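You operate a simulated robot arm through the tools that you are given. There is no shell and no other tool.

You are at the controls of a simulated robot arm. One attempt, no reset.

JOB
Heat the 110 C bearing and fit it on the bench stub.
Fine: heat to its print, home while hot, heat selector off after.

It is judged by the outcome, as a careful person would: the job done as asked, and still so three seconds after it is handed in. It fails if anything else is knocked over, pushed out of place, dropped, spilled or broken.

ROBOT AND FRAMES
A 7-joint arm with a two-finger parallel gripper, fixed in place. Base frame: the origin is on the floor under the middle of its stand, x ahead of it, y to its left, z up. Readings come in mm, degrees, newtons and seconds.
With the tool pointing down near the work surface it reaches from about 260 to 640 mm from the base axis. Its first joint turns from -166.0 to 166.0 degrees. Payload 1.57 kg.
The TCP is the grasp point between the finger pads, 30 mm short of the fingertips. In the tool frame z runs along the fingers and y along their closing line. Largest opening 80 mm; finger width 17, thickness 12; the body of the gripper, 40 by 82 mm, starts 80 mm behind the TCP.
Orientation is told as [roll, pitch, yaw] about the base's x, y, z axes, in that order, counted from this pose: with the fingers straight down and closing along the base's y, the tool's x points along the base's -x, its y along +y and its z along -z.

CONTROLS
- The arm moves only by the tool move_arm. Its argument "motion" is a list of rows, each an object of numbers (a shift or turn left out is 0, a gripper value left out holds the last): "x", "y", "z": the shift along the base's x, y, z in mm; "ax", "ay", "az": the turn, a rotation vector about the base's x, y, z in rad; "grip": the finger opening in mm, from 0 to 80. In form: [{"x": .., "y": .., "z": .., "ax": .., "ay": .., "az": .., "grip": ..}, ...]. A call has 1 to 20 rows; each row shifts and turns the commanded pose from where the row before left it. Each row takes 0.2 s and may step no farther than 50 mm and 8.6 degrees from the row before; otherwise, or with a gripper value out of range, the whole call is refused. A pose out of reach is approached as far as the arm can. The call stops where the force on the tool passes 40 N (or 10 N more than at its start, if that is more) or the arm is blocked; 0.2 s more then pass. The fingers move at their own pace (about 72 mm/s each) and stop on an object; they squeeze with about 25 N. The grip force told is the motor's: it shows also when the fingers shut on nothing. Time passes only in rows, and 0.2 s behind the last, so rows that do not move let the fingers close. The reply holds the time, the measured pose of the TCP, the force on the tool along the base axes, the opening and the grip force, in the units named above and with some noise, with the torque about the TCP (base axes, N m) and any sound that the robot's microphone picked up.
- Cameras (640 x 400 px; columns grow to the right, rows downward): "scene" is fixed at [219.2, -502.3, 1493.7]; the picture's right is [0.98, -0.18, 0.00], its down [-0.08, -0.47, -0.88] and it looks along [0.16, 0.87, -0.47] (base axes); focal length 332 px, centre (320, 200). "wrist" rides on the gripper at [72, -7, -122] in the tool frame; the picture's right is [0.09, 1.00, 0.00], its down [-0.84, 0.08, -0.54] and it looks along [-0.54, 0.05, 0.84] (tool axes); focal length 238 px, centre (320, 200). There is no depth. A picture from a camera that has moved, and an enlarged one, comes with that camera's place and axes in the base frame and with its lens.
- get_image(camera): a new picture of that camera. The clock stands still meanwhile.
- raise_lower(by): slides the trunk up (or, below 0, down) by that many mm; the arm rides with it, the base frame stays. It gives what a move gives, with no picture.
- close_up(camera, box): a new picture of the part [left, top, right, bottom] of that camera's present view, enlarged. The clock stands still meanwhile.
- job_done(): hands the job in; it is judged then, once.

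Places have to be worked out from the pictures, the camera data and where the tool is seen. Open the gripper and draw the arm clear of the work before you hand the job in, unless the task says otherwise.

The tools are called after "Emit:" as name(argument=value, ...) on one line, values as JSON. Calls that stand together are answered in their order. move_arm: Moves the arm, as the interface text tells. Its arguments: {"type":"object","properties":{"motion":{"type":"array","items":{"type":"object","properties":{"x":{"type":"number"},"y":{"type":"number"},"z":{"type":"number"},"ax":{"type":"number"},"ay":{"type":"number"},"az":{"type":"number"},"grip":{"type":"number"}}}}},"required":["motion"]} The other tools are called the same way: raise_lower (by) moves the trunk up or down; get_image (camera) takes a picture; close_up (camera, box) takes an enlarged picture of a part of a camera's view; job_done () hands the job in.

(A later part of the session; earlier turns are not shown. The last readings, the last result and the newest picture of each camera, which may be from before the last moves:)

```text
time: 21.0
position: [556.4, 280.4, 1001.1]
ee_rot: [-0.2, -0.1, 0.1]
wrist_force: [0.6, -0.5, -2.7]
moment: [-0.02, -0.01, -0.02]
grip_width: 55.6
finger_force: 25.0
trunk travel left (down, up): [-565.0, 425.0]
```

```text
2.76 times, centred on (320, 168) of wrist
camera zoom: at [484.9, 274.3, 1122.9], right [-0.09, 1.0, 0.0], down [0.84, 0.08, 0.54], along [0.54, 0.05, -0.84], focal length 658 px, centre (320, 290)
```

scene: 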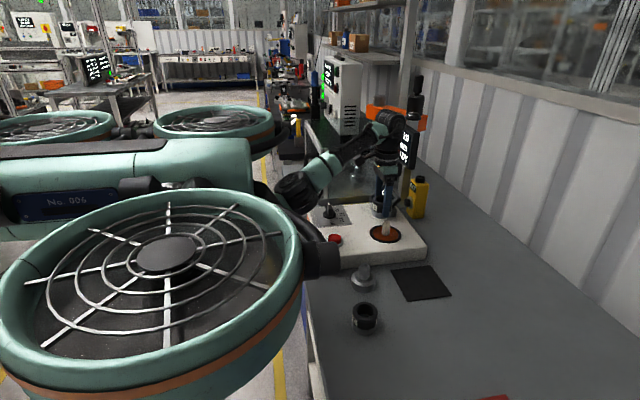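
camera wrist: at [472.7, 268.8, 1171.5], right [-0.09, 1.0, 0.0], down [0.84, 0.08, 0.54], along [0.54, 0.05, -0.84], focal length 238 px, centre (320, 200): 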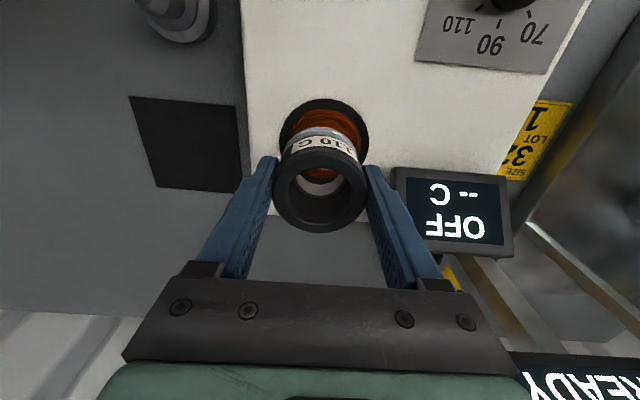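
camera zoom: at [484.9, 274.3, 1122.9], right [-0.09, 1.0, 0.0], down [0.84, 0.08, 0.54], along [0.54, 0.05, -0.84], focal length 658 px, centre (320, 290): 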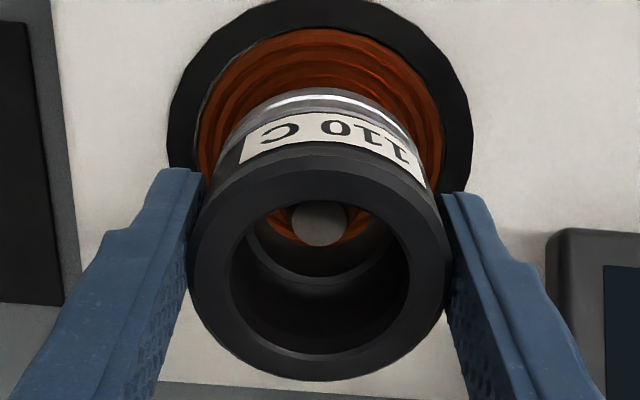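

Post tip is centred in y in the bore; x is about 1.5 mm short. Correct and continue down.

Emit:
move_arm(motion=[{"x": 1.6, "z": -5}, {"z": -8}, {}])

Emit:
close_up(camera="scene", box=[375, 185, 415, 250])

Emit:
close_up(camera="wrist", box=[260, 95, 380, 240])

```text
time: 21.8
position: [558.4, 280.1, 989.0]
ee_rot: [-0.2, 0.1, 0.2]
wrist_force: [0.6, -0.3, -1.5]
moment: [0.03, 0.0, 0.01]
grip_width: 55.5
finger_force: 24.8
trunk travel left (down, up): [-565.0, 425.0]
```

```text
6.15 times, centred on (395, 218) of scene
camera zoom: at [219.2, -502.3, 1493.7], right [0.98, -0.18, 0.0], down [-0.08, -0.47, -0.88], along [0.16, 0.87, -0.47], focal length 2040 px, centre (-142, 92)
```

zoom: 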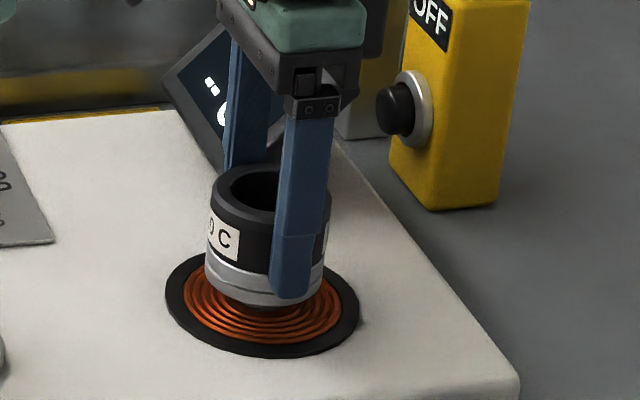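

```text
2.76 times, centred on (320, 168) of wrist
camera zoom: at [486.1, 274.0, 1108.6], right [-0.09, 1.0, 0.0], down [0.84, 0.08, 0.54], along [0.54, 0.05, -0.84], focal length 658 px, centre (320, 290)
```

zoom: 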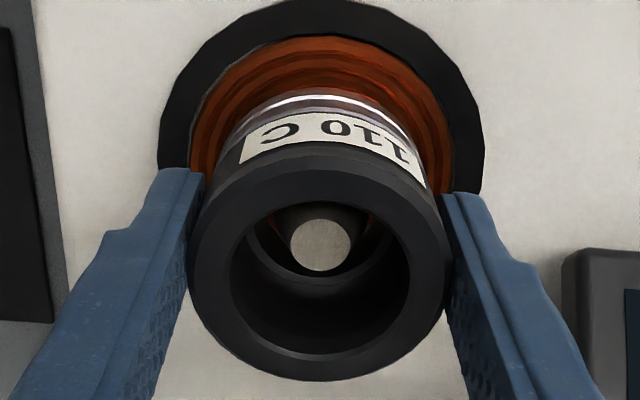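

The post is well inside the bore. I lower the last stretch gently, watching for contact force.

Emit:
move_arm(motion=[{"z": -5}, {"z": -5}, {}])

Emit:
close_up(camera="scene", box=[375, 185, 415, 250])

```text
time: 22.6
position: [557.3, 279.5, 978.6]
ee_rot: [-0.2, -0.1, 0.1]
wrist_force: [-0.5, 0.7, -2.4]
moment: [-0.01, 0.0, -0.02]
grip_width: 55.6
finger_force: 24.7
trunk travel left (down, up): [-565.0, 425.0]
```

```text
6.15 times, centred on (395, 218) of scene
camera zoom: at [219.2, -502.3, 1493.7], right [0.98, -0.18, 0.0], down [-0.08, -0.47, -0.88], along [0.16, 0.87, -0.47], focal length 2040 px, centre (-142, 92)
```

zoom: 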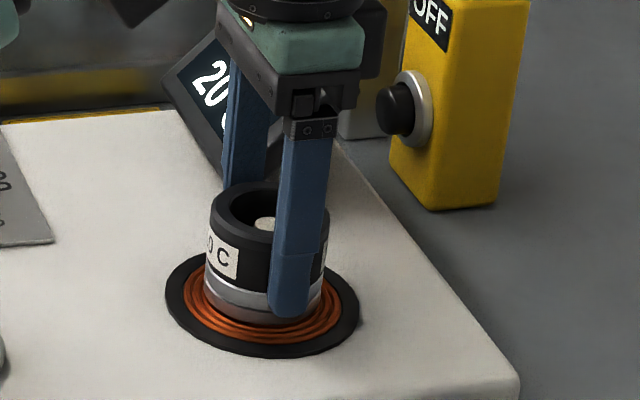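

The heater display now reads 20, so it senses the bearing. I lower in 2 mm steps until contact.

Emit:
move_arm(motion=[{"z": -2}, {"z": -2}, {}])

```text
time: 23.4
position: [556.4, 279.6, 975.2]
ee_rot: [-0.1, -0.2, 0.1]
wrist_force: [1.8, 1.0, 3.3]
moment: [0.17, -0.07, -0.09]
grip_width: 55.8
finger_force: 24.8
trunk travel left (down, up): [-565.0, 425.0]
```

Contact (force went from -2.5 to +3.3 N). I open the fingers and check that the bearing sits flat.

Emit:
move_arm(motion=[{"grip": 60}, {"grip": 72}, {}])

Emit:
close_up(camera="scene", box=[375, 185, 415, 250])

Emit:
get_image(camera="wrist")

```text
time: 24.2
position: [557.3, 280.4, 974.6]
ee_rot: [-0.3, 0.0, 0.1]
wrist_force: [-0.2, -0.4, -0.4]
moment: [0.01, 0.02, 0.03]
grip_width: 72.1
finger_force: 0.1
trunk travel left (down, up): [-565.0, 425.0]
```

```text
6.15 times, centred on (395, 218) of scene
camera zoom: at [219.2, -502.3, 1493.7], right [0.98, -0.18, 0.0], down [-0.08, -0.47, -0.88], along [0.16, 0.87, -0.47], focal length 2040 px, centre (-142, 92)
```

zoom: 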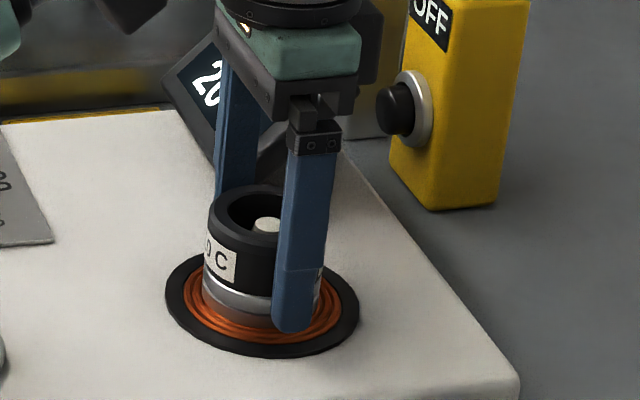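

```text
taken
camera wrist: at [485.2, 273.8, 1095.5], right [-0.09, 1.0, 0.0], down [0.84, 0.08, 0.54], along [0.54, 0.05, -0.84], focal length 238 px, centre (320, 200)
```

wrist: 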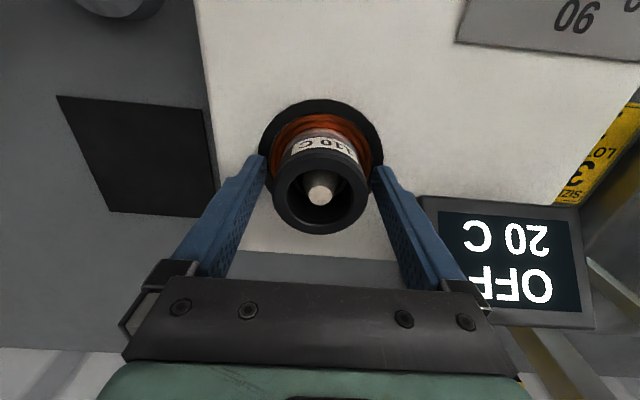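

The bearing sits flat on the coil with the display at "OFF / 20 C". I raise clear and move toward the selector knob for a closer look.

Emit:
move_arm(motion=[{"z": 25}, {"z": 30}, {"z": 25}, {"x": -40, "y": 10}, {"x": -40, "y": 15}, {"x": -40, "y": 20}, {}])

Emit:
get_image(camera="wrist")

Emit:
get_image(camera="scene")

```text
time: 25.8
position: [436.2, 324.4, 1055.3]
ee_rot: [-0.2, 0.0, 0.2]
wrist_force: [0.0, -0.4, 0.5]
moment: [0.04, 0.02, -0.02]
grip_width: 71.8
finger_force: 0.1
trunk travel left (down, up): [-565.0, 425.0]
```

```text
taken
camera wrist: at [365.5, 318.0, 1176.9], right [-0.09, 1.0, 0.0], down [0.84, 0.08, 0.54], along [0.54, 0.05, -0.84], focal length 238 px, centre (320, 200)
```

wrist: 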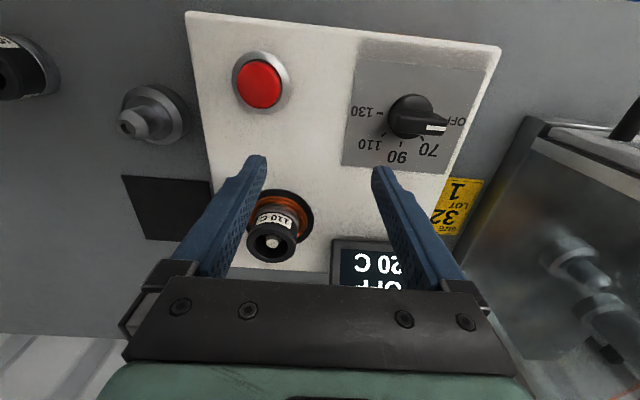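

```text
taken
```

scene: 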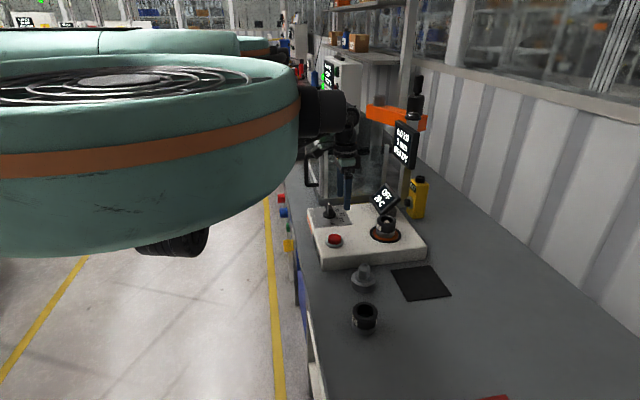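

Emit:
close_up(camera="wrist", box=[330, 30, 510, 190])

Emit:
close_up(camera="wrist", box=[480, 90, 640, 330])

Emit:
close_up(camera="scene", box=[290, 80, 440, 230])

```text
2.50 times, centred on (420, 110) of wrist
camera zoom: at [365.5, 318.0, 1176.9], right [-0.09, 1.0, 0.0], down [0.84, 0.08, 0.54], along [0.54, 0.05, -0.84], focal length 596 px, centre (70, 425)
```

zoom: 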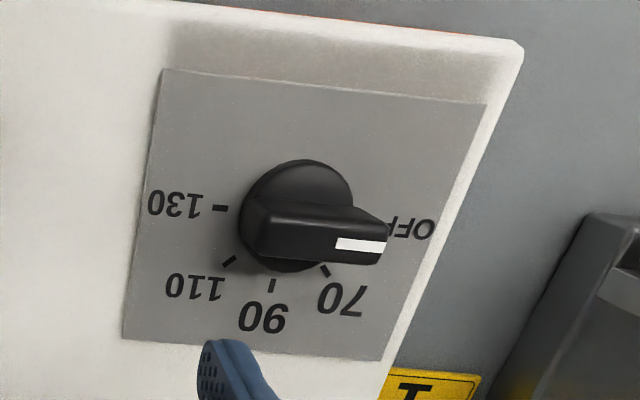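

```text
1.67 times, centred on (560, 210) of wrist
camera zoom: at [365.5, 318.0, 1176.9], right [-0.09, 1.0, 0.0], down [0.84, 0.08, 0.54], along [0.54, 0.05, -0.84], focal length 397 px, centre (-80, 183)
```

zoom: 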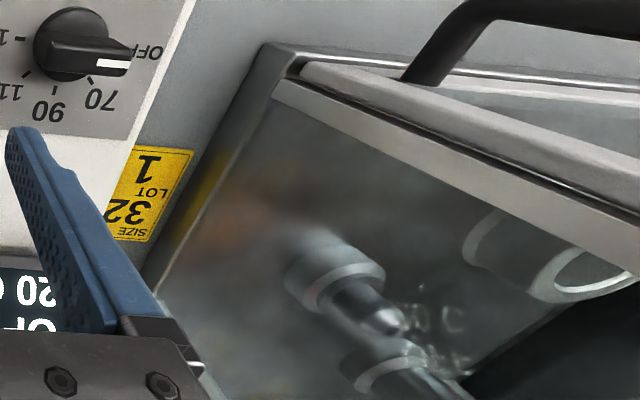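

```text
2.67 times, centred on (365, 155) of scene
camera zoom: at [219.2, -502.3, 1493.7], right [0.98, -0.18, 0.0], down [-0.08, -0.47, -0.88], along [0.16, 0.87, -0.47], focal length 884 px, centre (200, 320)
```

zoom: 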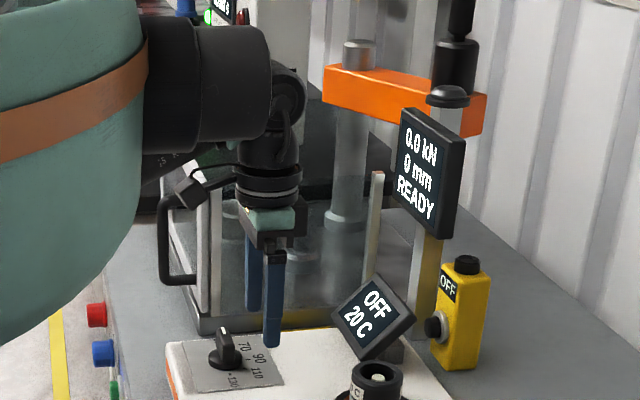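

Emit:
close_up(camera="wrist", box=[375, 80, 465, 145])

Emit:
close_up(camera="scene", box=[310, 195, 360, 230])

```text
6.15 times, centred on (420, 112) of wrist
camera zoom: at [365.5, 318.0, 1176.9], right [-0.09, 1.0, 0.0], down [0.84, 0.08, 0.54], along [0.54, 0.05, -0.84], focal length 1467 px, centre (-295, 738)
```

zoom: 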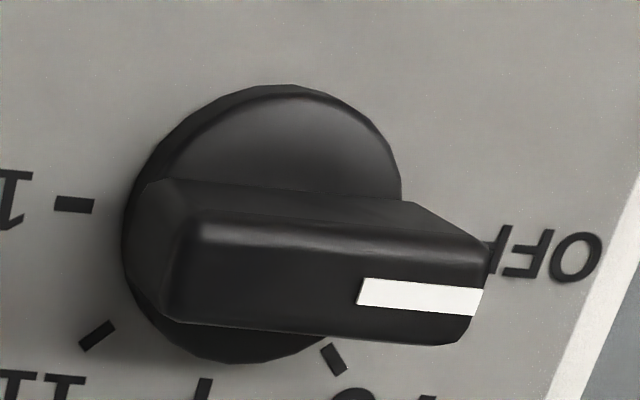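

```text
11.43 times, centred on (335, 212) of scene
camera zoom: at [219.2, -502.3, 1493.7], right [0.98, -0.18, 0.0], down [-0.08, -0.47, -0.88], along [0.16, 0.87, -0.47], focal length 3788 px, centre (149, 57)
```

zoom: 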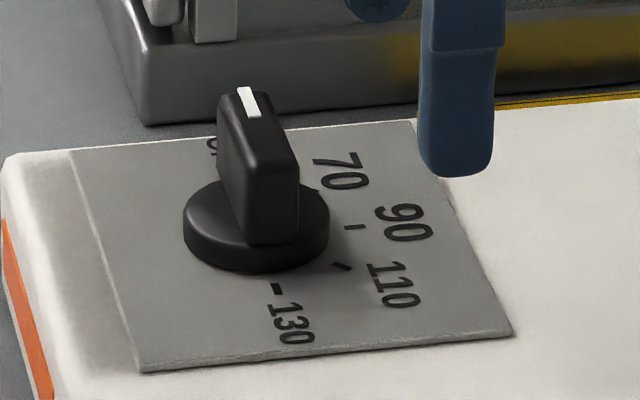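

The knob axis works out at (415.5, 411.4), blade top z≈966, blade along y pointing at OFF; 110 lies 135° clockwise. I move above it while yawing the gripper +90° so the fingers straddle the blade.

Emit:
move_arm(motion=[{"x": -2, "y": 7, "az": 0.1428, "grip": 50}, {"x": -2, "y": 7, "az": 0.1428}, {"x": -2, "y": 7, "az": 0.1428}, {"x": -2, "y": 7, "az": 0.1428}, {"x": -2, "y": 7, "az": 0.1428}, {"x": -2, "y": 7, "az": 0.1428}, {"x": -2, "y": 7, "az": 0.1428}, {"x": -2, "y": 7, "az": 0.1428}, {"x": -2, "y": 7, "az": 0.1428}, {"x": -2, "y": 7, "az": 0.1428}, {"x": -2, "y": 7, "az": 0.1428}, {}])

Emit:
get_image(camera="wrist")

Emit:
get_image(camera="scene")

```text
time: 28.4
position: [414.3, 400.8, 1054.5]
ee_rot: [-0.2, -0.1, 90.1]
wrist_force: [0.0, 0.2, 0.1]
moment: [0.03, 0.0, 0.02]
grip_width: 49.9
finger_force: 0.0
trunk travel left (down, up): [-565.0, 425.0]
```

```text
taken
camera wrist: at [421.1, 329.2, 1175.8], right [-1.0, -0.1, 0.0], down [-0.08, 0.84, 0.54], along [-0.05, 0.54, -0.84], focal length 238 px, centre (320, 200)
```

wrist: 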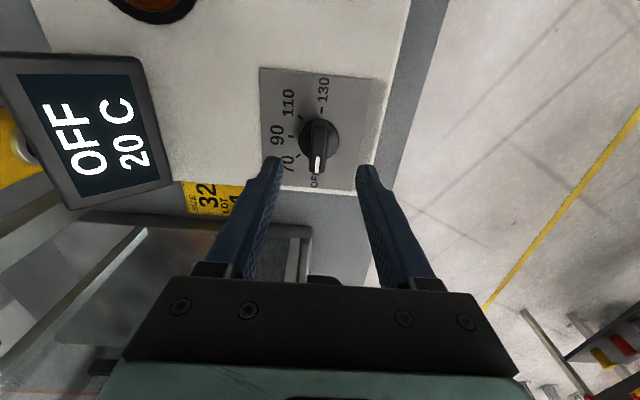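

```text
taken
```

scene: 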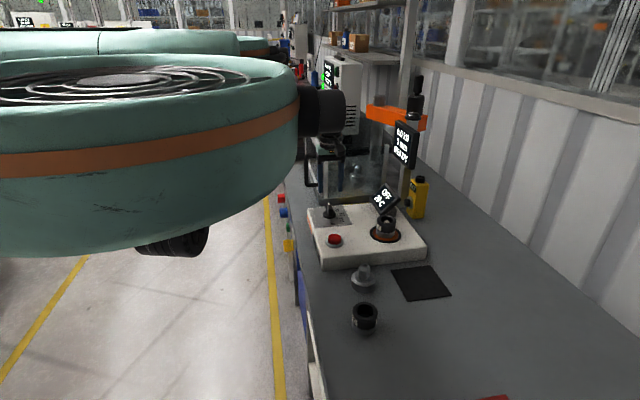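

Emit:
close_up(camera="wrist", box=[260, 60, 380, 200])

```text
2.86 times, centred on (320, 130) of wrist
camera zoom: at [421.1, 329.2, 1175.8], right [-1.0, -0.1, 0.0], down [-0.08, 0.84, 0.54], along [-0.05, 0.54, -0.84], focal length 681 px, centre (320, 400)
```

zoom: 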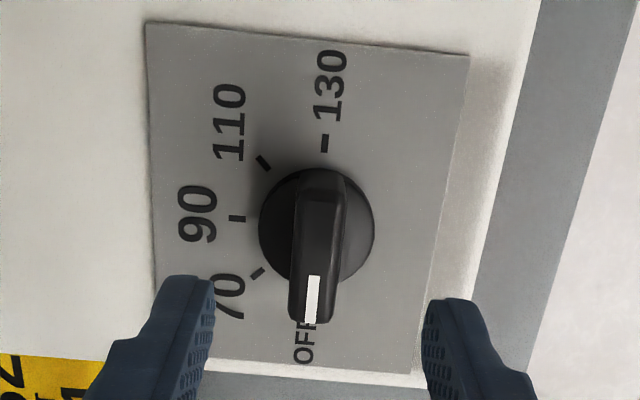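

The knob centre refines to (415.3, 410.8). I shift over and descend partway, then check.

Emit:
move_arm(motion=[{"x": 1.2, "y": 9.6}, {"z": -25}, {"z": -25}, {}])

Emit:
close_up(camera="wrist", box=[260, 100, 380, 240])

Emit:
close_up(camera="scene", box=[290, 150, 390, 240])

```text
time: 29.4
position: [416.1, 410.0, 1003.3]
ee_rot: [-0.2, -0.2, 90.2]
wrist_force: [-0.5, 0.8, 0.6]
moment: [0.0, 0.0, 0.03]
grip_width: 50.0
finger_force: 0.1
trunk travel left (down, up): [-565.0, 425.0]
```

```text
2.86 times, centred on (320, 170) of wrist
camera zoom: at [423.6, 339.6, 1124.7], right [-1.0, -0.09, 0.0], down [-0.08, 0.84, 0.54], along [-0.05, 0.54, -0.84], focal length 681 px, centre (320, 286)
```

zoom: 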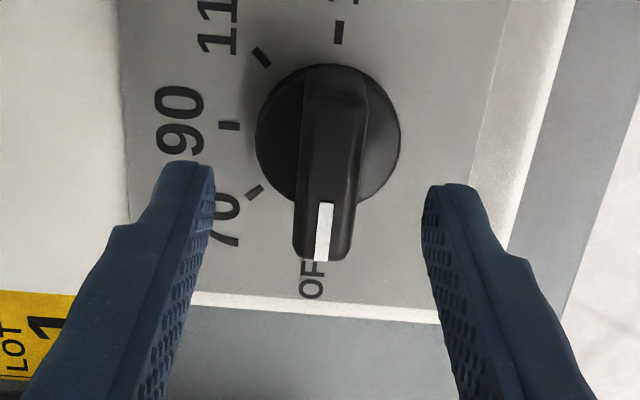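

```text
4.44 times, centred on (340, 195) of scene
camera zoom: at [219.2, -502.3, 1493.7], right [0.98, -0.18, 0.0], down [-0.08, -0.47, -0.88], along [0.16, 0.87, -0.47], focal length 1473 px, centre (231, 222)
```

zoom: 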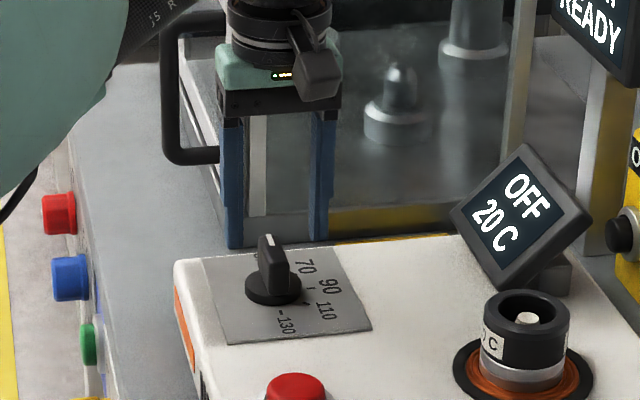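

Fingers straddle the blade with room on both sides. I trim position and descend so the fingertips sit just above the knob's skirt.

Emit:
move_arm(motion=[{"x": -1.5, "y": -0.8, "z": -12}, {"z": -12}, {}])

Emit:
close_up(camera="wrist", box=[260, 100, 380, 240])

Emit:
close_up(camera="scene", box=[310, 180, 370, 230])

```text
time: 30.2
position: [416.5, 410.5, 980.7]
ee_rot: [-0.2, 0.0, 90.1]
wrist_force: [-0.5, 0.4, -0.3]
moment: [-0.01, -0.02, 0.0]
grip_width: 50.1
finger_force: 0.0
trunk travel left (down, up): [-565.0, 425.0]
```

```text
2.86 times, centred on (320, 170) of wrist
camera zoom: at [422.8, 338.6, 1101.9], right [-1.0, -0.09, 0.0], down [-0.08, 0.84, 0.54], along [-0.05, 0.54, -0.84], focal length 681 px, centre (320, 286)
```

zoom: 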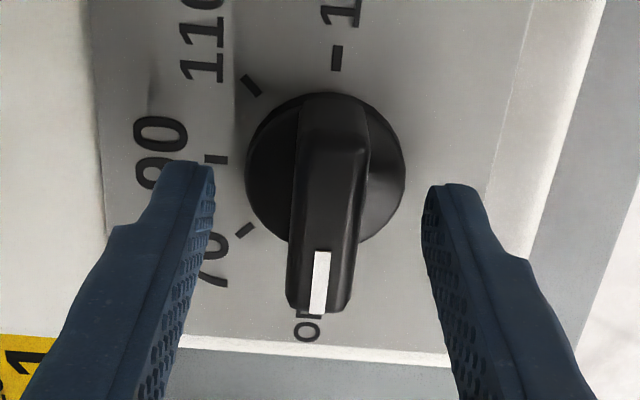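

```text
8.00 times, centred on (340, 205) of scene
camera zoom: at [219.2, -502.3, 1493.7], right [0.98, -0.18, 0.0], down [-0.08, -0.47, -0.88], along [0.16, 0.87, -0.47], focal length 2652 px, centre (160, 160)
```

zoom: 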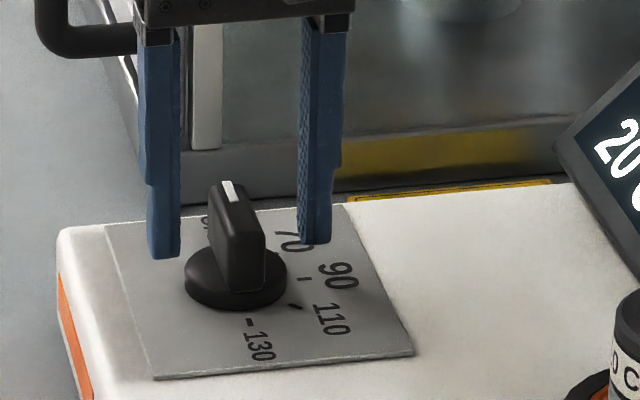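

Fingers overlap the blade by about 16 mm and are centred. I close on the knob.

Emit:
move_arm(motion=[{"x": -0.5, "z": -2, "grip": 30}, {"grip": 5}, {}, {}])

Emit:
close_up(camera="wrist", box=[260, 100, 380, 240])

```text
time: 31.2
position: [413.5, 410.0, 978.3]
ee_rot: [-0.2, 0.0, 90.1]
wrist_force: [1.0, -0.5, 0.9]
moment: [-0.28, 0.29, -0.04]
grip_width: 16.0
finger_force: 31.0
trunk travel left (down, up): [-565.0, 425.0]
```

```text
2.86 times, centred on (320, 170) of wrist
camera zoom: at [421.7, 338.2, 1099.8], right [-1.0, -0.09, 0.0], down [-0.08, 0.84, 0.54], along [-0.05, 0.54, -0.84], focal length 681 px, centre (320, 286)
```

zoom: 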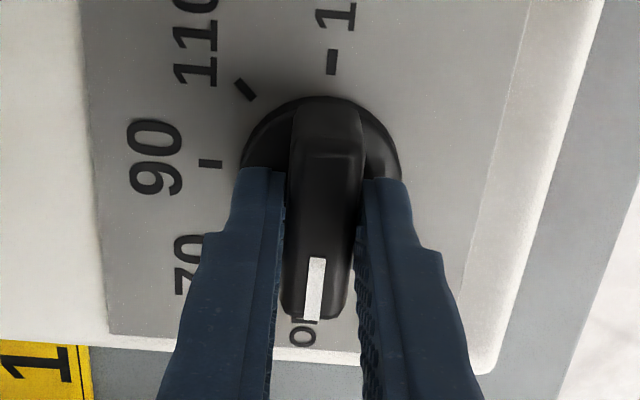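

The knob is gripped (16 mm). I rotate clockwise 45° first and check.

Emit:
move_arm(motion=[{"az": -0.1309}, {"az": -0.1309}, {"az": -0.1309}, {"az": -0.1309}, {"az": -0.1309}, {"az": -0.1309}, {}])

Emit:
close_up(camera="wrist", box=[260, 100, 380, 240])

Emit:
close_up(camera="scene", box=[300, 160, 420, 250])

```text
time: 32.8
position: [414.5, 411.2, 978.7]
ee_rot: [0.0, -0.1, 45.0]
wrist_force: [4.8, 0.0, 7.5]
moment: [-0.35, 0.67, 0.0]
grip_width: 16.1
finger_force: 31.5
trunk travel left (down, up): [-565.0, 425.0]
```

```text
2.86 times, centred on (320, 170) of wrist
camera zoom: at [368.4, 354.8, 1099.6], right [-0.77, 0.64, 0.0], down [0.54, 0.65, 0.54], along [0.35, 0.42, -0.84], focal length 681 px, centre (320, 286)
```

zoom: 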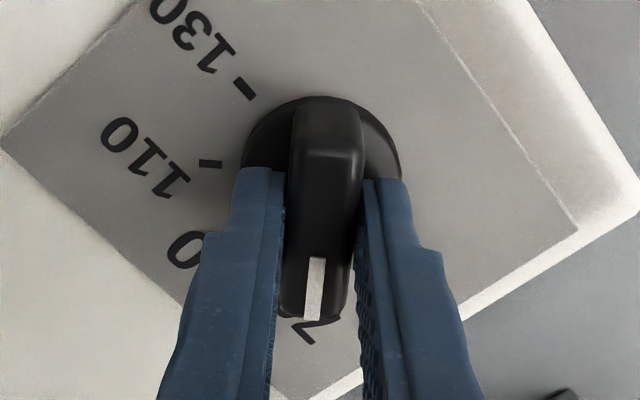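

```text
4.44 times, centred on (360, 205) of scene
camera zoom: at [219.2, -502.3, 1493.7], right [0.98, -0.18, 0.0], down [-0.08, -0.47, -0.88], along [0.16, 0.87, -0.47], focal length 1473 px, centre (142, 178)
```

zoom: 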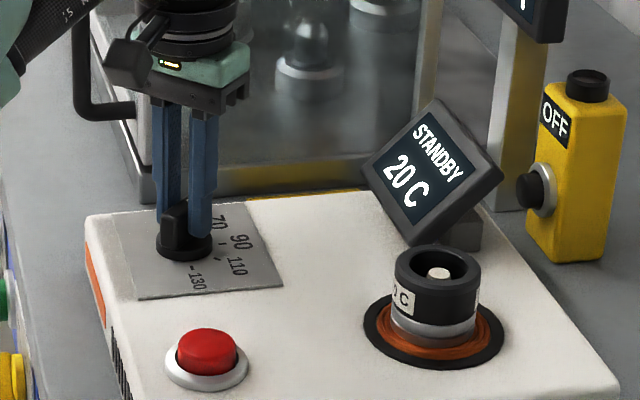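

The knob turns with the gripper; it is at 70 and the display reads STANDBY 20 C. I continue another 90° clockwise to 110.

Emit:
move_arm(motion=[{"az": -0.1309}, {"az": -0.1309}, {"az": -0.1309}, {"az": -0.1309}, {"az": -0.1309}, {"az": -0.1309}, {}])

Emit:
close_up(camera="wrist", box=[260, 100, 380, 240])

```text
time: 34.4
position: [414.4, 410.0, 979.1]
ee_rot: [-0.1, -0.1, 0.0]
wrist_force: [2.7, 2.3, 9.7]
moment: [0.31, -0.93, -0.02]
grip_width: 16.0
finger_force: 31.6
trunk travel left (down, up): [-565.0, 425.0]
```

```text
2.86 times, centred on (320, 170) of wrist
camera zoom: at [342.6, 404.4, 1099.6], right [-0.09, 1.0, 0.0], down [0.84, 0.08, 0.54], along [0.54, 0.05, -0.84], focal length 681 px, centre (320, 286)
```

zoom: 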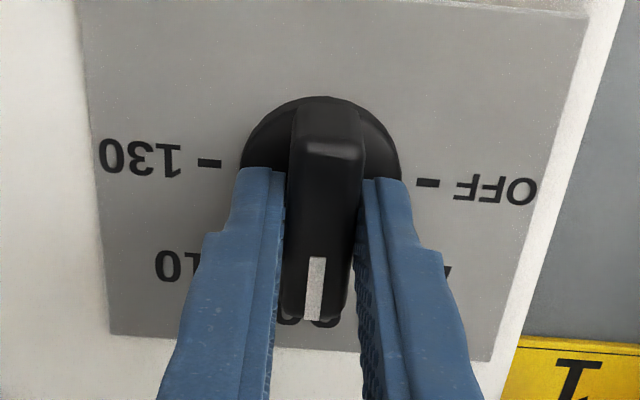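

Now at 90. One more 45° step clockwise takes it to 110.

Emit:
move_arm(motion=[{"az": -0.1309}, {"az": -0.1309}, {"az": -0.1309}, {"az": -0.1309}, {"az": -0.1309}, {"az": -0.1309}, {}])

Emit:
close_up(camera="wrist", box=[260, 100, 380, 240])

Emit:
close_up(camera="scene", box=[300, 160, 420, 250])

```text
time: 36.0
position: [414.3, 410.4, 978.6]
ee_rot: [-0.2, -0.2, -45.0]
wrist_force: [8.8, 4.7, 6.0]
moment: [-0.3, -0.94, 0.02]
grip_width: 15.9
finger_force: 31.3
trunk travel left (down, up): [-565.0, 425.0]
```

```text
2.86 times, centred on (320, 170) of wrist
camera zoom: at [359.6, 457.5, 1099.6], right [0.64, 0.77, 0.0], down [0.65, -0.54, 0.54], along [0.42, -0.35, -0.84], focal length 681 px, centre (320, 286)
```

zoom: 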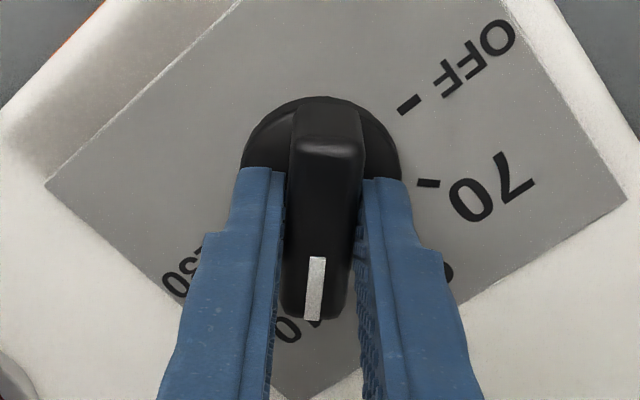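

```text
4.44 times, centred on (360, 205) of scene
camera zoom: at [219.2, -502.3, 1493.7], right [0.98, -0.18, 0.0], down [-0.08, -0.47, -0.88], along [0.16, 0.87, -0.47], focal length 1473 px, centre (142, 178)
```

zoom: 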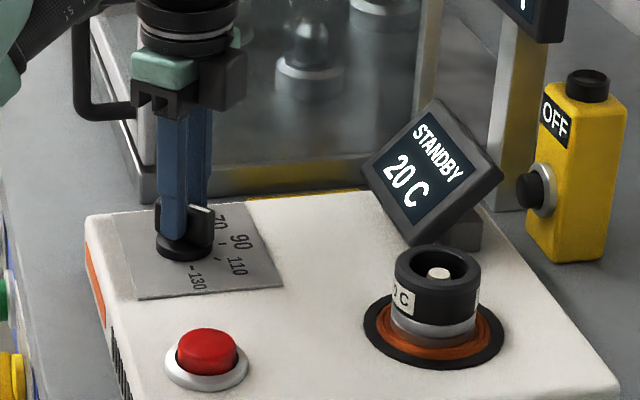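

The knob is at 110 and the display shows STANDBY 20 C. I release it carefully and rise.

Emit:
move_arm(motion=[{"grip": 30}, {"grip": 45}, {}, {"z": 20}, {"z": 25}, {}])

Emit:
close_up(camera="wrist", box=[220, 60, 420, 240])

Emit:
close_up(camera="scene", box=[300, 160, 420, 250])

```text
time: 37.4
position: [414.7, 410.0, 1022.8]
ee_rot: [-0.3, 0.0, -45.0]
wrist_force: [0.3, -0.1, -0.5]
moment: [0.0, 0.01, 0.01]
grip_width: 44.9
finger_force: 0.1
trunk travel left (down, up): [-565.0, 425.0]
```

```text
2.22 times, centred on (320, 150) of wrist
camera zoom: at [360.3, 457.3, 1143.7], right [0.64, 0.77, 0.0], down [0.65, -0.53, 0.54], along [0.42, -0.35, -0.84], focal length 530 px, centre (320, 311)
```

zoom: 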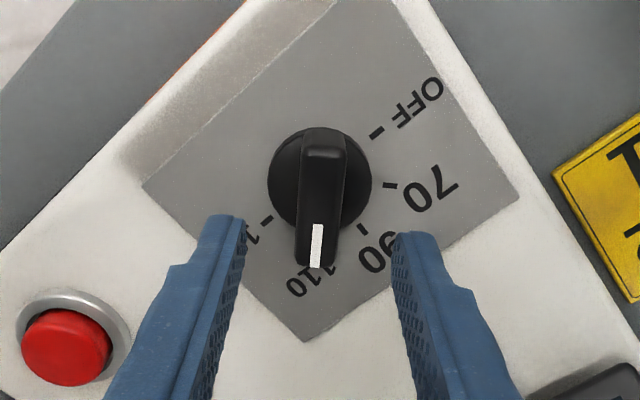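

```text
4.44 times, centred on (360, 205) of scene
camera zoom: at [219.2, -502.3, 1493.7], right [0.98, -0.18, 0.0], down [-0.08, -0.47, -0.88], along [0.16, 0.87, -0.47], focal length 1473 px, centre (142, 178)
```

zoom: 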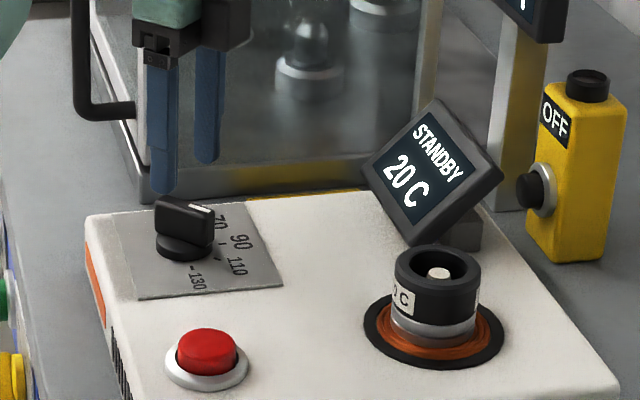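

The selector stays on 110. Now I close the fingers, yaw back to 0, and move above the red start button.

Emit:
move_arm(motion=[{"y": -24, "x": -1, "az": 0.1309, "grip": 0}, {"y": -24, "x": -1, "az": 0.1309}, {"y": -24, "x": -2, "az": 0.1309}, {"y": -24, "x": -2, "az": 0.1309}, {"y": -24, "x": -2, "az": 0.1309}, {"y": -22, "x": -2, "az": 0.1309}, {}])

Emit:
get_image(camera="wrist")

Emit:
close_up(camera="scene", box=[300, 160, 420, 270])

```text
time: 39.0
position: [404.8, 268.9, 1023.8]
ee_rot: [-0.3, 0.0, 0.2]
wrist_force: [-0.3, 0.5, 0.0]
moment: [-0.01, 0.0, 0.02]
grip_width: 0.1
finger_force: 21.2
trunk travel left (down, up): [-565.0, 425.0]
```

```text
taken
camera wrist: at [332.9, 262.2, 1143.8], right [-0.09, 1.0, 0.0], down [0.84, 0.08, 0.54], along [0.54, 0.05, -0.84], focal length 238 px, centre (320, 200)
```

wrist: 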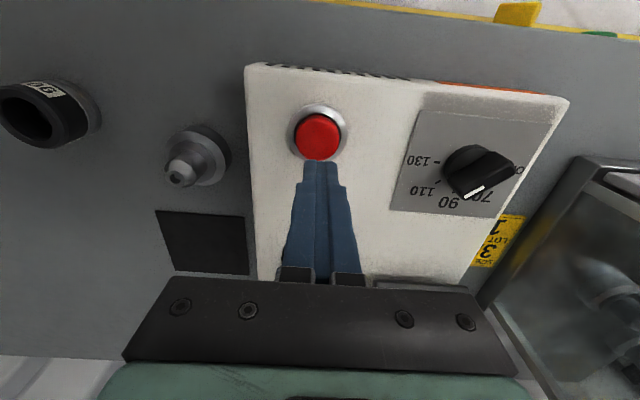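

```text
3.64 times, centred on (360, 215) of scene
camera zoom: at [219.2, -502.3, 1493.7], right [0.98, -0.18, 0.0], down [-0.08, -0.47, -0.88], along [0.16, 0.87, -0.47], focal length 1205 px, centre (174, 146)
```

zoom: 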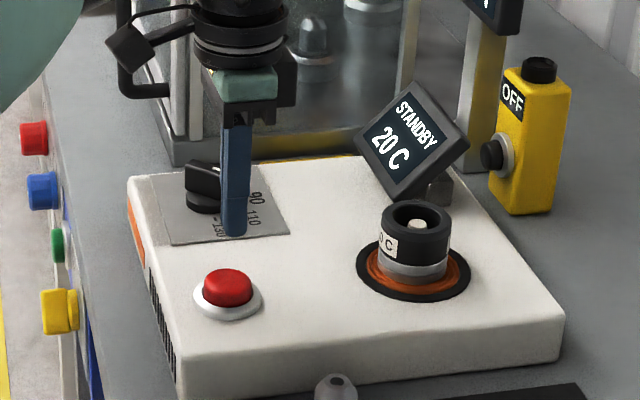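

The button is at about (396, 266). I shift over it and lower until just above the cap.

Emit:
move_arm(motion=[{"x": -9, "y": -3}, {"z": -20}, {"z": -15}, {}])

Emit:
get_image(camera="wrist")

Emit:
close_up(camera="scene", box=[300, 190, 380, 260])

```text
time: 40.0
position: [394.0, 265.1, 986.1]
ee_rot: [-0.3, 0.1, 0.1]
wrist_force: [0.2, 0.0, 0.4]
moment: [0.04, 0.01, 0.03]
grip_width: 0.0
finger_force: 20.8
trunk travel left (down, up): [-565.0, 425.0]
```

```text
taken
camera wrist: at [322.5, 259.4, 1106.6], right [-0.09, 1.0, 0.0], down [0.84, 0.08, 0.54], along [0.54, 0.05, -0.84], focal length 238 px, centre (320, 200)
```

wrist: 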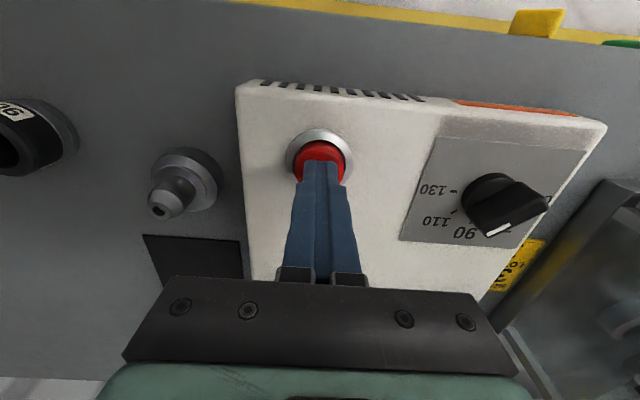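

```text
5.71 times, centred on (340, 225) of scene
camera zoom: at [219.2, -502.3, 1493.7], right [0.98, -0.18, 0.0], down [-0.08, -0.47, -0.88], along [0.16, 0.87, -0.47], focal length 1894 px, centre (206, 57)
```

zoom: 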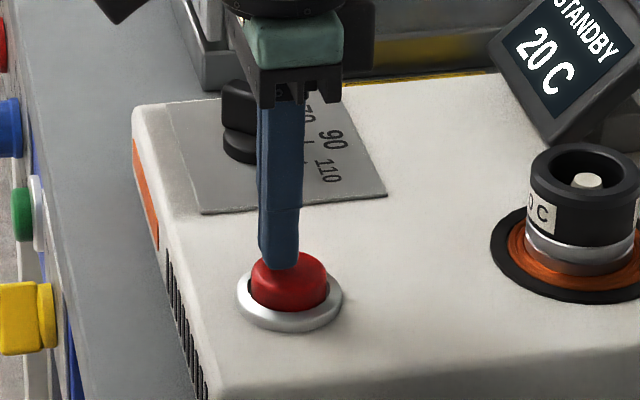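

The fingertips are just above the cap. I press in small steps.

Emit:
move_arm(motion=[{"x": 1.5, "z": -2}, {"z": -2}, {"z": -2}, {"z": -2}])

```text
time: 41.0
position: [396.7, 265.7, 978.9]
ee_rot: [-0.3, -0.1, 0.2]
wrist_force: [0.8, -0.7, 1.9]
moment: [-0.05, 0.0, -0.01]
grip_width: 0.1
finger_force: 20.9
trunk travel left (down, up): [-565.0, 425.0]
```

Slight contact force (about 2 N). I press further.

Emit:
move_arm(motion=[{"z": -2}, {"z": -2}, {}])

Emit:
close_up(camera="scene", box=[300, 160, 420, 260])

```text
time: 41.8
position: [396.7, 265.7, 976.8]
ee_rot: [-0.1, -0.2, 0.2]
wrist_force: [-0.1, -3.0, 5.6]
moment: [-0.04, -0.02, 0.01]
grip_width: 0.0
finger_force: 21.6
trunk travel left (down, up): [-565.0, 425.0]
heard: click
```

```text
4.00 times, centred on (360, 210) of scene
camera zoom: at [219.2, -502.3, 1493.7], right [0.98, -0.18, 0.0], down [-0.08, -0.47, -0.88], along [0.16, 0.87, -0.47], focal length 1326 px, centre (160, 160)
```

zoom: 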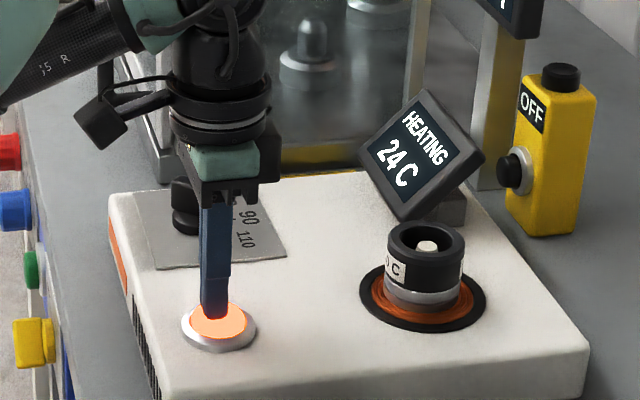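

Click heard and the display says HEATING 24 C. I lift and move over the bearing with fingers open, ready to grab.

Emit:
move_arm(motion=[{"z": 28}, {"z": 28}, {"x": 40, "y": 4, "grip": 76}, {"x": 40, "y": 4}, {"x": 40, "y": 4}, {"x": 40, "y": 3}, {}])

Emit:
get_image(camera="wrist")

Emit:
close_up(camera="scene", box=[320, 160, 440, 260])

```text
time: 43.4
position: [558.5, 281.6, 1031.9]
ee_rot: [-0.3, -0.1, 0.0]
wrist_force: [0.3, 0.2, -0.3]
moment: [-0.02, -0.01, -0.05]
grip_width: 75.9
finger_force: 0.0
trunk travel left (down, up): [-565.0, 425.0]
```

```text
taken
camera wrist: at [486.6, 275.8, 1151.8], right [-0.09, 1.0, 0.0], down [0.84, 0.08, 0.54], along [0.54, 0.05, -0.84], focal length 238 px, centre (320, 200)
```

wrist: 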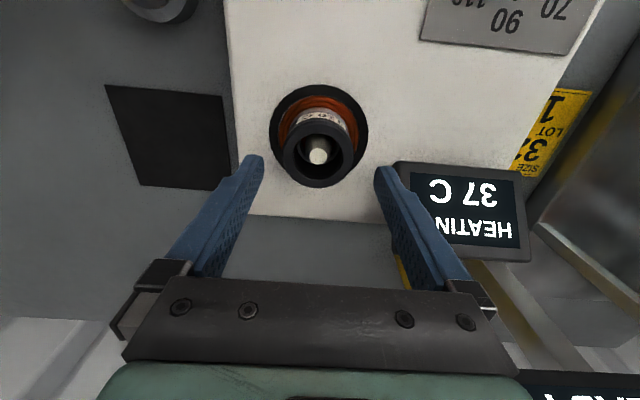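

```text
4.00 times, centred on (380, 210) of scene
camera zoom: at [219.2, -502.3, 1493.7], right [0.98, -0.18, 0.0], down [-0.08, -0.47, -0.88], along [0.16, 0.87, -0.47], focal length 1326 px, centre (80, 160)
```

zoom: 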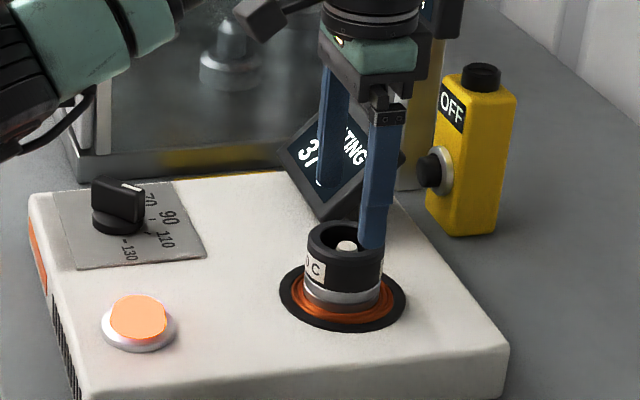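

37 C and climbing roughly 8 C/s. While the clock is paused I measure the bearing's exact position for the re-grasp.

Emit:
close_up(camera="wrist", box=[260, 75, 380, 200])

```text
3.20 times, centred on (320, 138) of wrist
camera zoom: at [486.6, 275.8, 1151.8], right [-0.09, 1.0, 0.0], down [0.84, 0.08, 0.54], along [0.54, 0.05, -0.84], focal length 763 px, centre (320, 400)
```

zoom: 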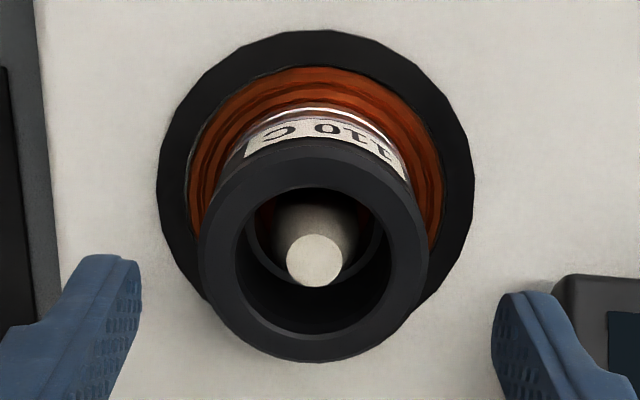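

Bearing axis at (559, 281). I lower the open fingers around it now, without touching, to be ready.

Emit:
move_arm(motion=[{"y": -1.5, "z": -19}, {"z": -19}, {"z": -17}, {}])

Emit:
get_image(camera="wrist")

Emit:
close_up(camera="wrist", box=[250, 110, 390, 250])

```text
time: 44.4
position: [557.2, 278.8, 976.5]
ee_rot: [-0.3, 0.0, 0.1]
wrist_force: [0.0, -0.2, 0.4]
moment: [0.02, -0.03, 0.01]
grip_width: 75.8
finger_force: 0.1
trunk travel left (down, up): [-565.0, 425.0]
```

```text
taken
camera wrist: at [485.8, 273.7, 1097.1], right [-0.09, 1.0, 0.0], down [0.84, 0.08, 0.54], along [0.54, 0.05, -0.84], focal length 238 px, centre (320, 200)
```

wrist: 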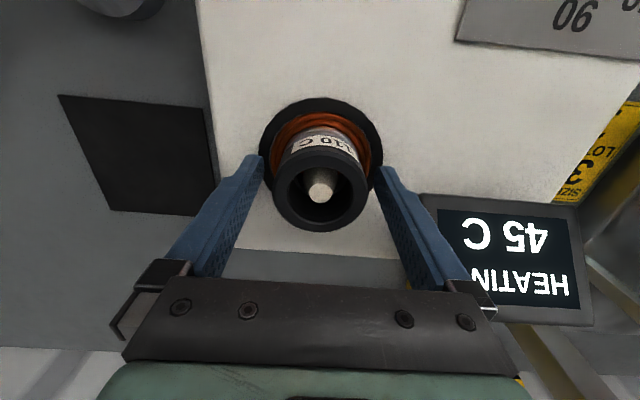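

```text
2.86 times, centred on (320, 180) of wrist
camera zoom: at [485.8, 273.7, 1097.1], right [-0.09, 1.0, 0.0], down [0.84, 0.08, 0.54], along [0.54, 0.05, -0.84], focal length 681 px, centre (320, 257)
```

zoom: 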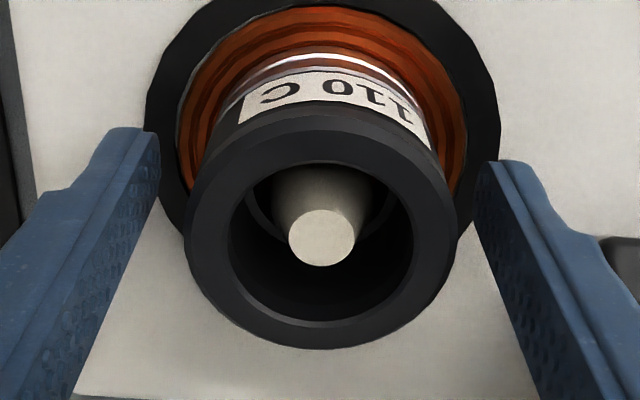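

45 C; the fingers are around the bearing with clearance. I trim x by 1 mm and wait while it heats.

Emit:
move_arm(motion=[{"x": 1}, {}, {}, {}, {}, {}, {}, {}, {}, {}, {}, {}, {}, {}, {}, {}, {}, {}, {}, {}])

Emit:
get_image(camera="wrist")

```text
time: 48.6
position: [558.6, 279.3, 977.1]
ee_rot: [-0.2, 0.0, 0.1]
wrist_force: [0.3, 0.3, -0.8]
moment: [0.01, -0.01, 0.0]
grip_width: 76.2
finger_force: 0.0
trunk travel left (down, up): [-565.0, 425.0]
```

```text
taken
camera wrist: at [486.4, 273.6, 1097.2], right [-0.09, 1.0, 0.0], down [0.84, 0.08, 0.54], along [0.54, 0.05, -0.84], focal length 238 px, centre (320, 200)
```

wrist: 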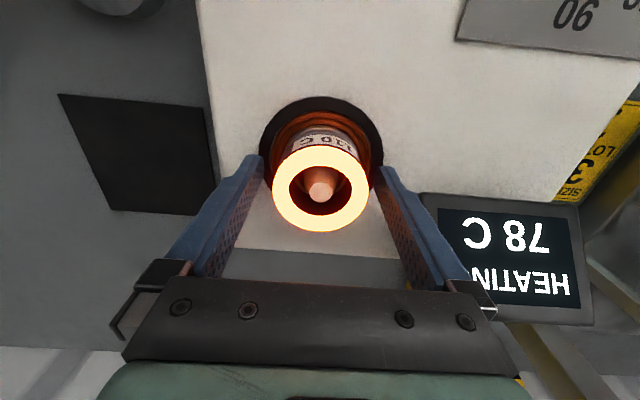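

78 C now, about 4 s to go. I wait a bit less than that and check.

Emit:
move_arm(motion=[{}, {}, {}, {}, {}, {}, {}, {}, {}, {}, {}, {}, {}, {}, {}, {}, {}, {}])

Emit:
get_image(camera="wrist")

```text
time: 52.4
position: [558.0, 280.2, 975.1]
ee_rot: [-0.2, -0.1, 0.1]
wrist_force: [-0.2, 0.5, 0.1]
moment: [0.01, -0.01, 0.01]
grip_width: 76.1
finger_force: 0.0
trunk travel left (down, up): [-565.0, 425.0]
```

```text
taken
camera wrist: at [486.4, 273.6, 1097.3], right [-0.09, 1.0, 0.0], down [0.84, 0.08, 0.54], along [0.54, 0.05, -0.84], focal length 238 px, centre (320, 200)
```

wrist: 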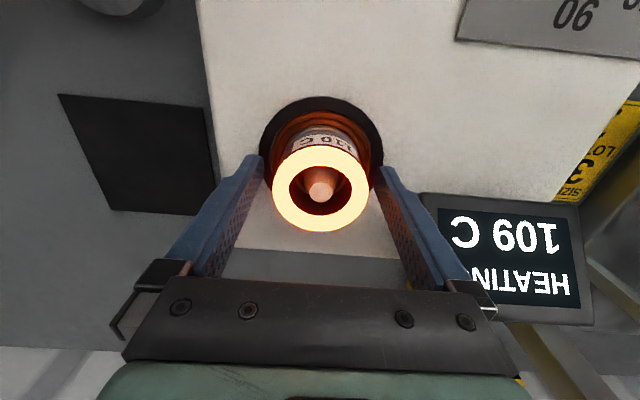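

109 C, nearly there. One short wait to see whether it reaches 110 and regulates.

Emit:
move_arm(motion=[{}])

Emit:
close_up(camera="wrist", box=[420, 190, 600, 330])

```text
time: 52.8
position: [557.6, 278.6, 975.4]
ee_rot: [-0.2, 0.0, 0.1]
wrist_force: [-0.1, 0.9, -0.7]
moment: [0.01, -0.02, -0.01]
grip_width: 76.0
finger_force: 0.0
trunk travel left (down, up): [-565.0, 425.0]
```

```text
2.86 times, centred on (510, 260) of wrist
camera zoom: at [486.4, 273.6, 1097.3], right [-0.09, 1.0, 0.0], down [0.84, 0.08, 0.54], along [0.54, 0.05, -0.84], focal length 681 px, centre (-223, 29)
```

zoom: 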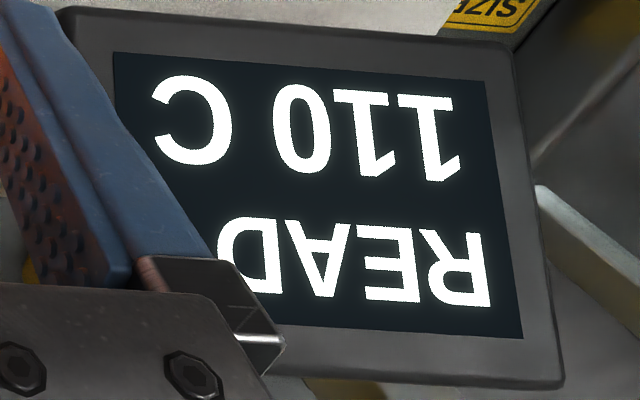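

READY 110 C. I grip the bearing and lift it straight off the post.

Emit:
move_arm(motion=[{"grip": 40}, {}, {"z": 15}, {"z": 20}, {"z": 25}])

Emit:
get_image(camera="wrist")

```text
time: 54.0
position: [556.0, 278.4, 1035.1]
ee_rot: [-0.2, 0.0, 0.1]
wrist_force: [0.7, -0.3, -2.8]
moment: [0.01, 0.03, 0.02]
grip_width: 55.7
finger_force: 25.1
trunk travel left (down, up): [-565.0, 425.0]
```

```text
taken
camera wrist: at [485.5, 273.0, 1156.8], right [-0.09, 1.0, 0.0], down [0.84, 0.08, 0.54], along [0.54, 0.05, -0.84], focal length 238 px, centre (320, 200)
```

wrist: 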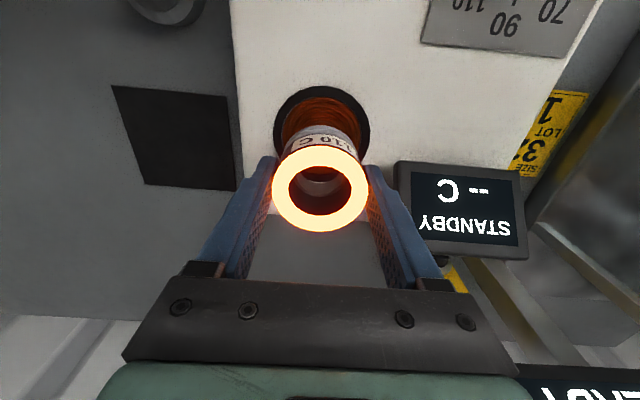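

Held firmly at 55.7 mm; heater returned to STANDBY. I carry it directly toward the stub.

Emit:
move_arm(motion=[{"x": -29, "y": -36}, {"x": -29, "y": -36, "z": -6}, {"x": -29, "y": -36, "z": -8}, {"x": -25, "y": -36, "z": -8}])

Emit:
close_up(camera="wrist", box=[240, 60, 400, 240])

Emit:
close_up(camera="scene", box=[330, 210, 410, 300])

```text
time: 55.0
position: [446.6, 135.0, 1013.6]
ee_rot: [-0.2, 0.0, 0.2]
wrist_force: [-0.2, -0.4, -2.5]
moment: [0.01, -0.01, -0.01]
grip_width: 55.7
finger_force: 25.0
trunk travel left (down, up): [-565.0, 425.0]
```

```text
2.22 times, centred on (320, 150) of wrist
camera zoom: at [374.0, 128.7, 1135.5], right [-0.1, 1.0, 0.0], down [0.84, 0.08, 0.54], along [0.54, 0.05, -0.84], focal length 530 px, centre (320, 311)
```

zoom: 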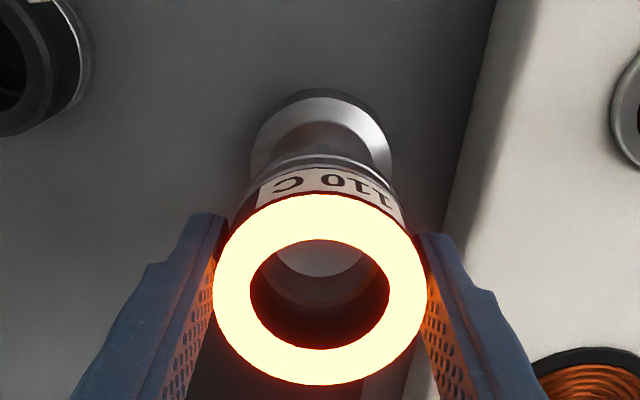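

```text
4.44 times, centred on (370, 255) of scene
camera zoom: at [219.2, -502.3, 1493.7], right [0.98, -0.18, 0.0], down [-0.08, -0.47, -0.88], along [0.16, 0.87, -0.47], focal length 1473 px, centre (98, -44)
```

zoom: 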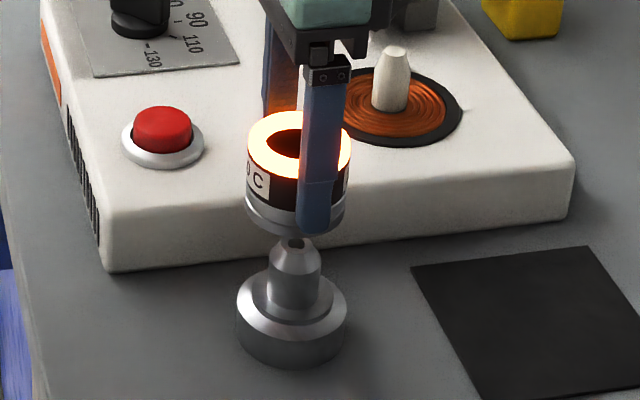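

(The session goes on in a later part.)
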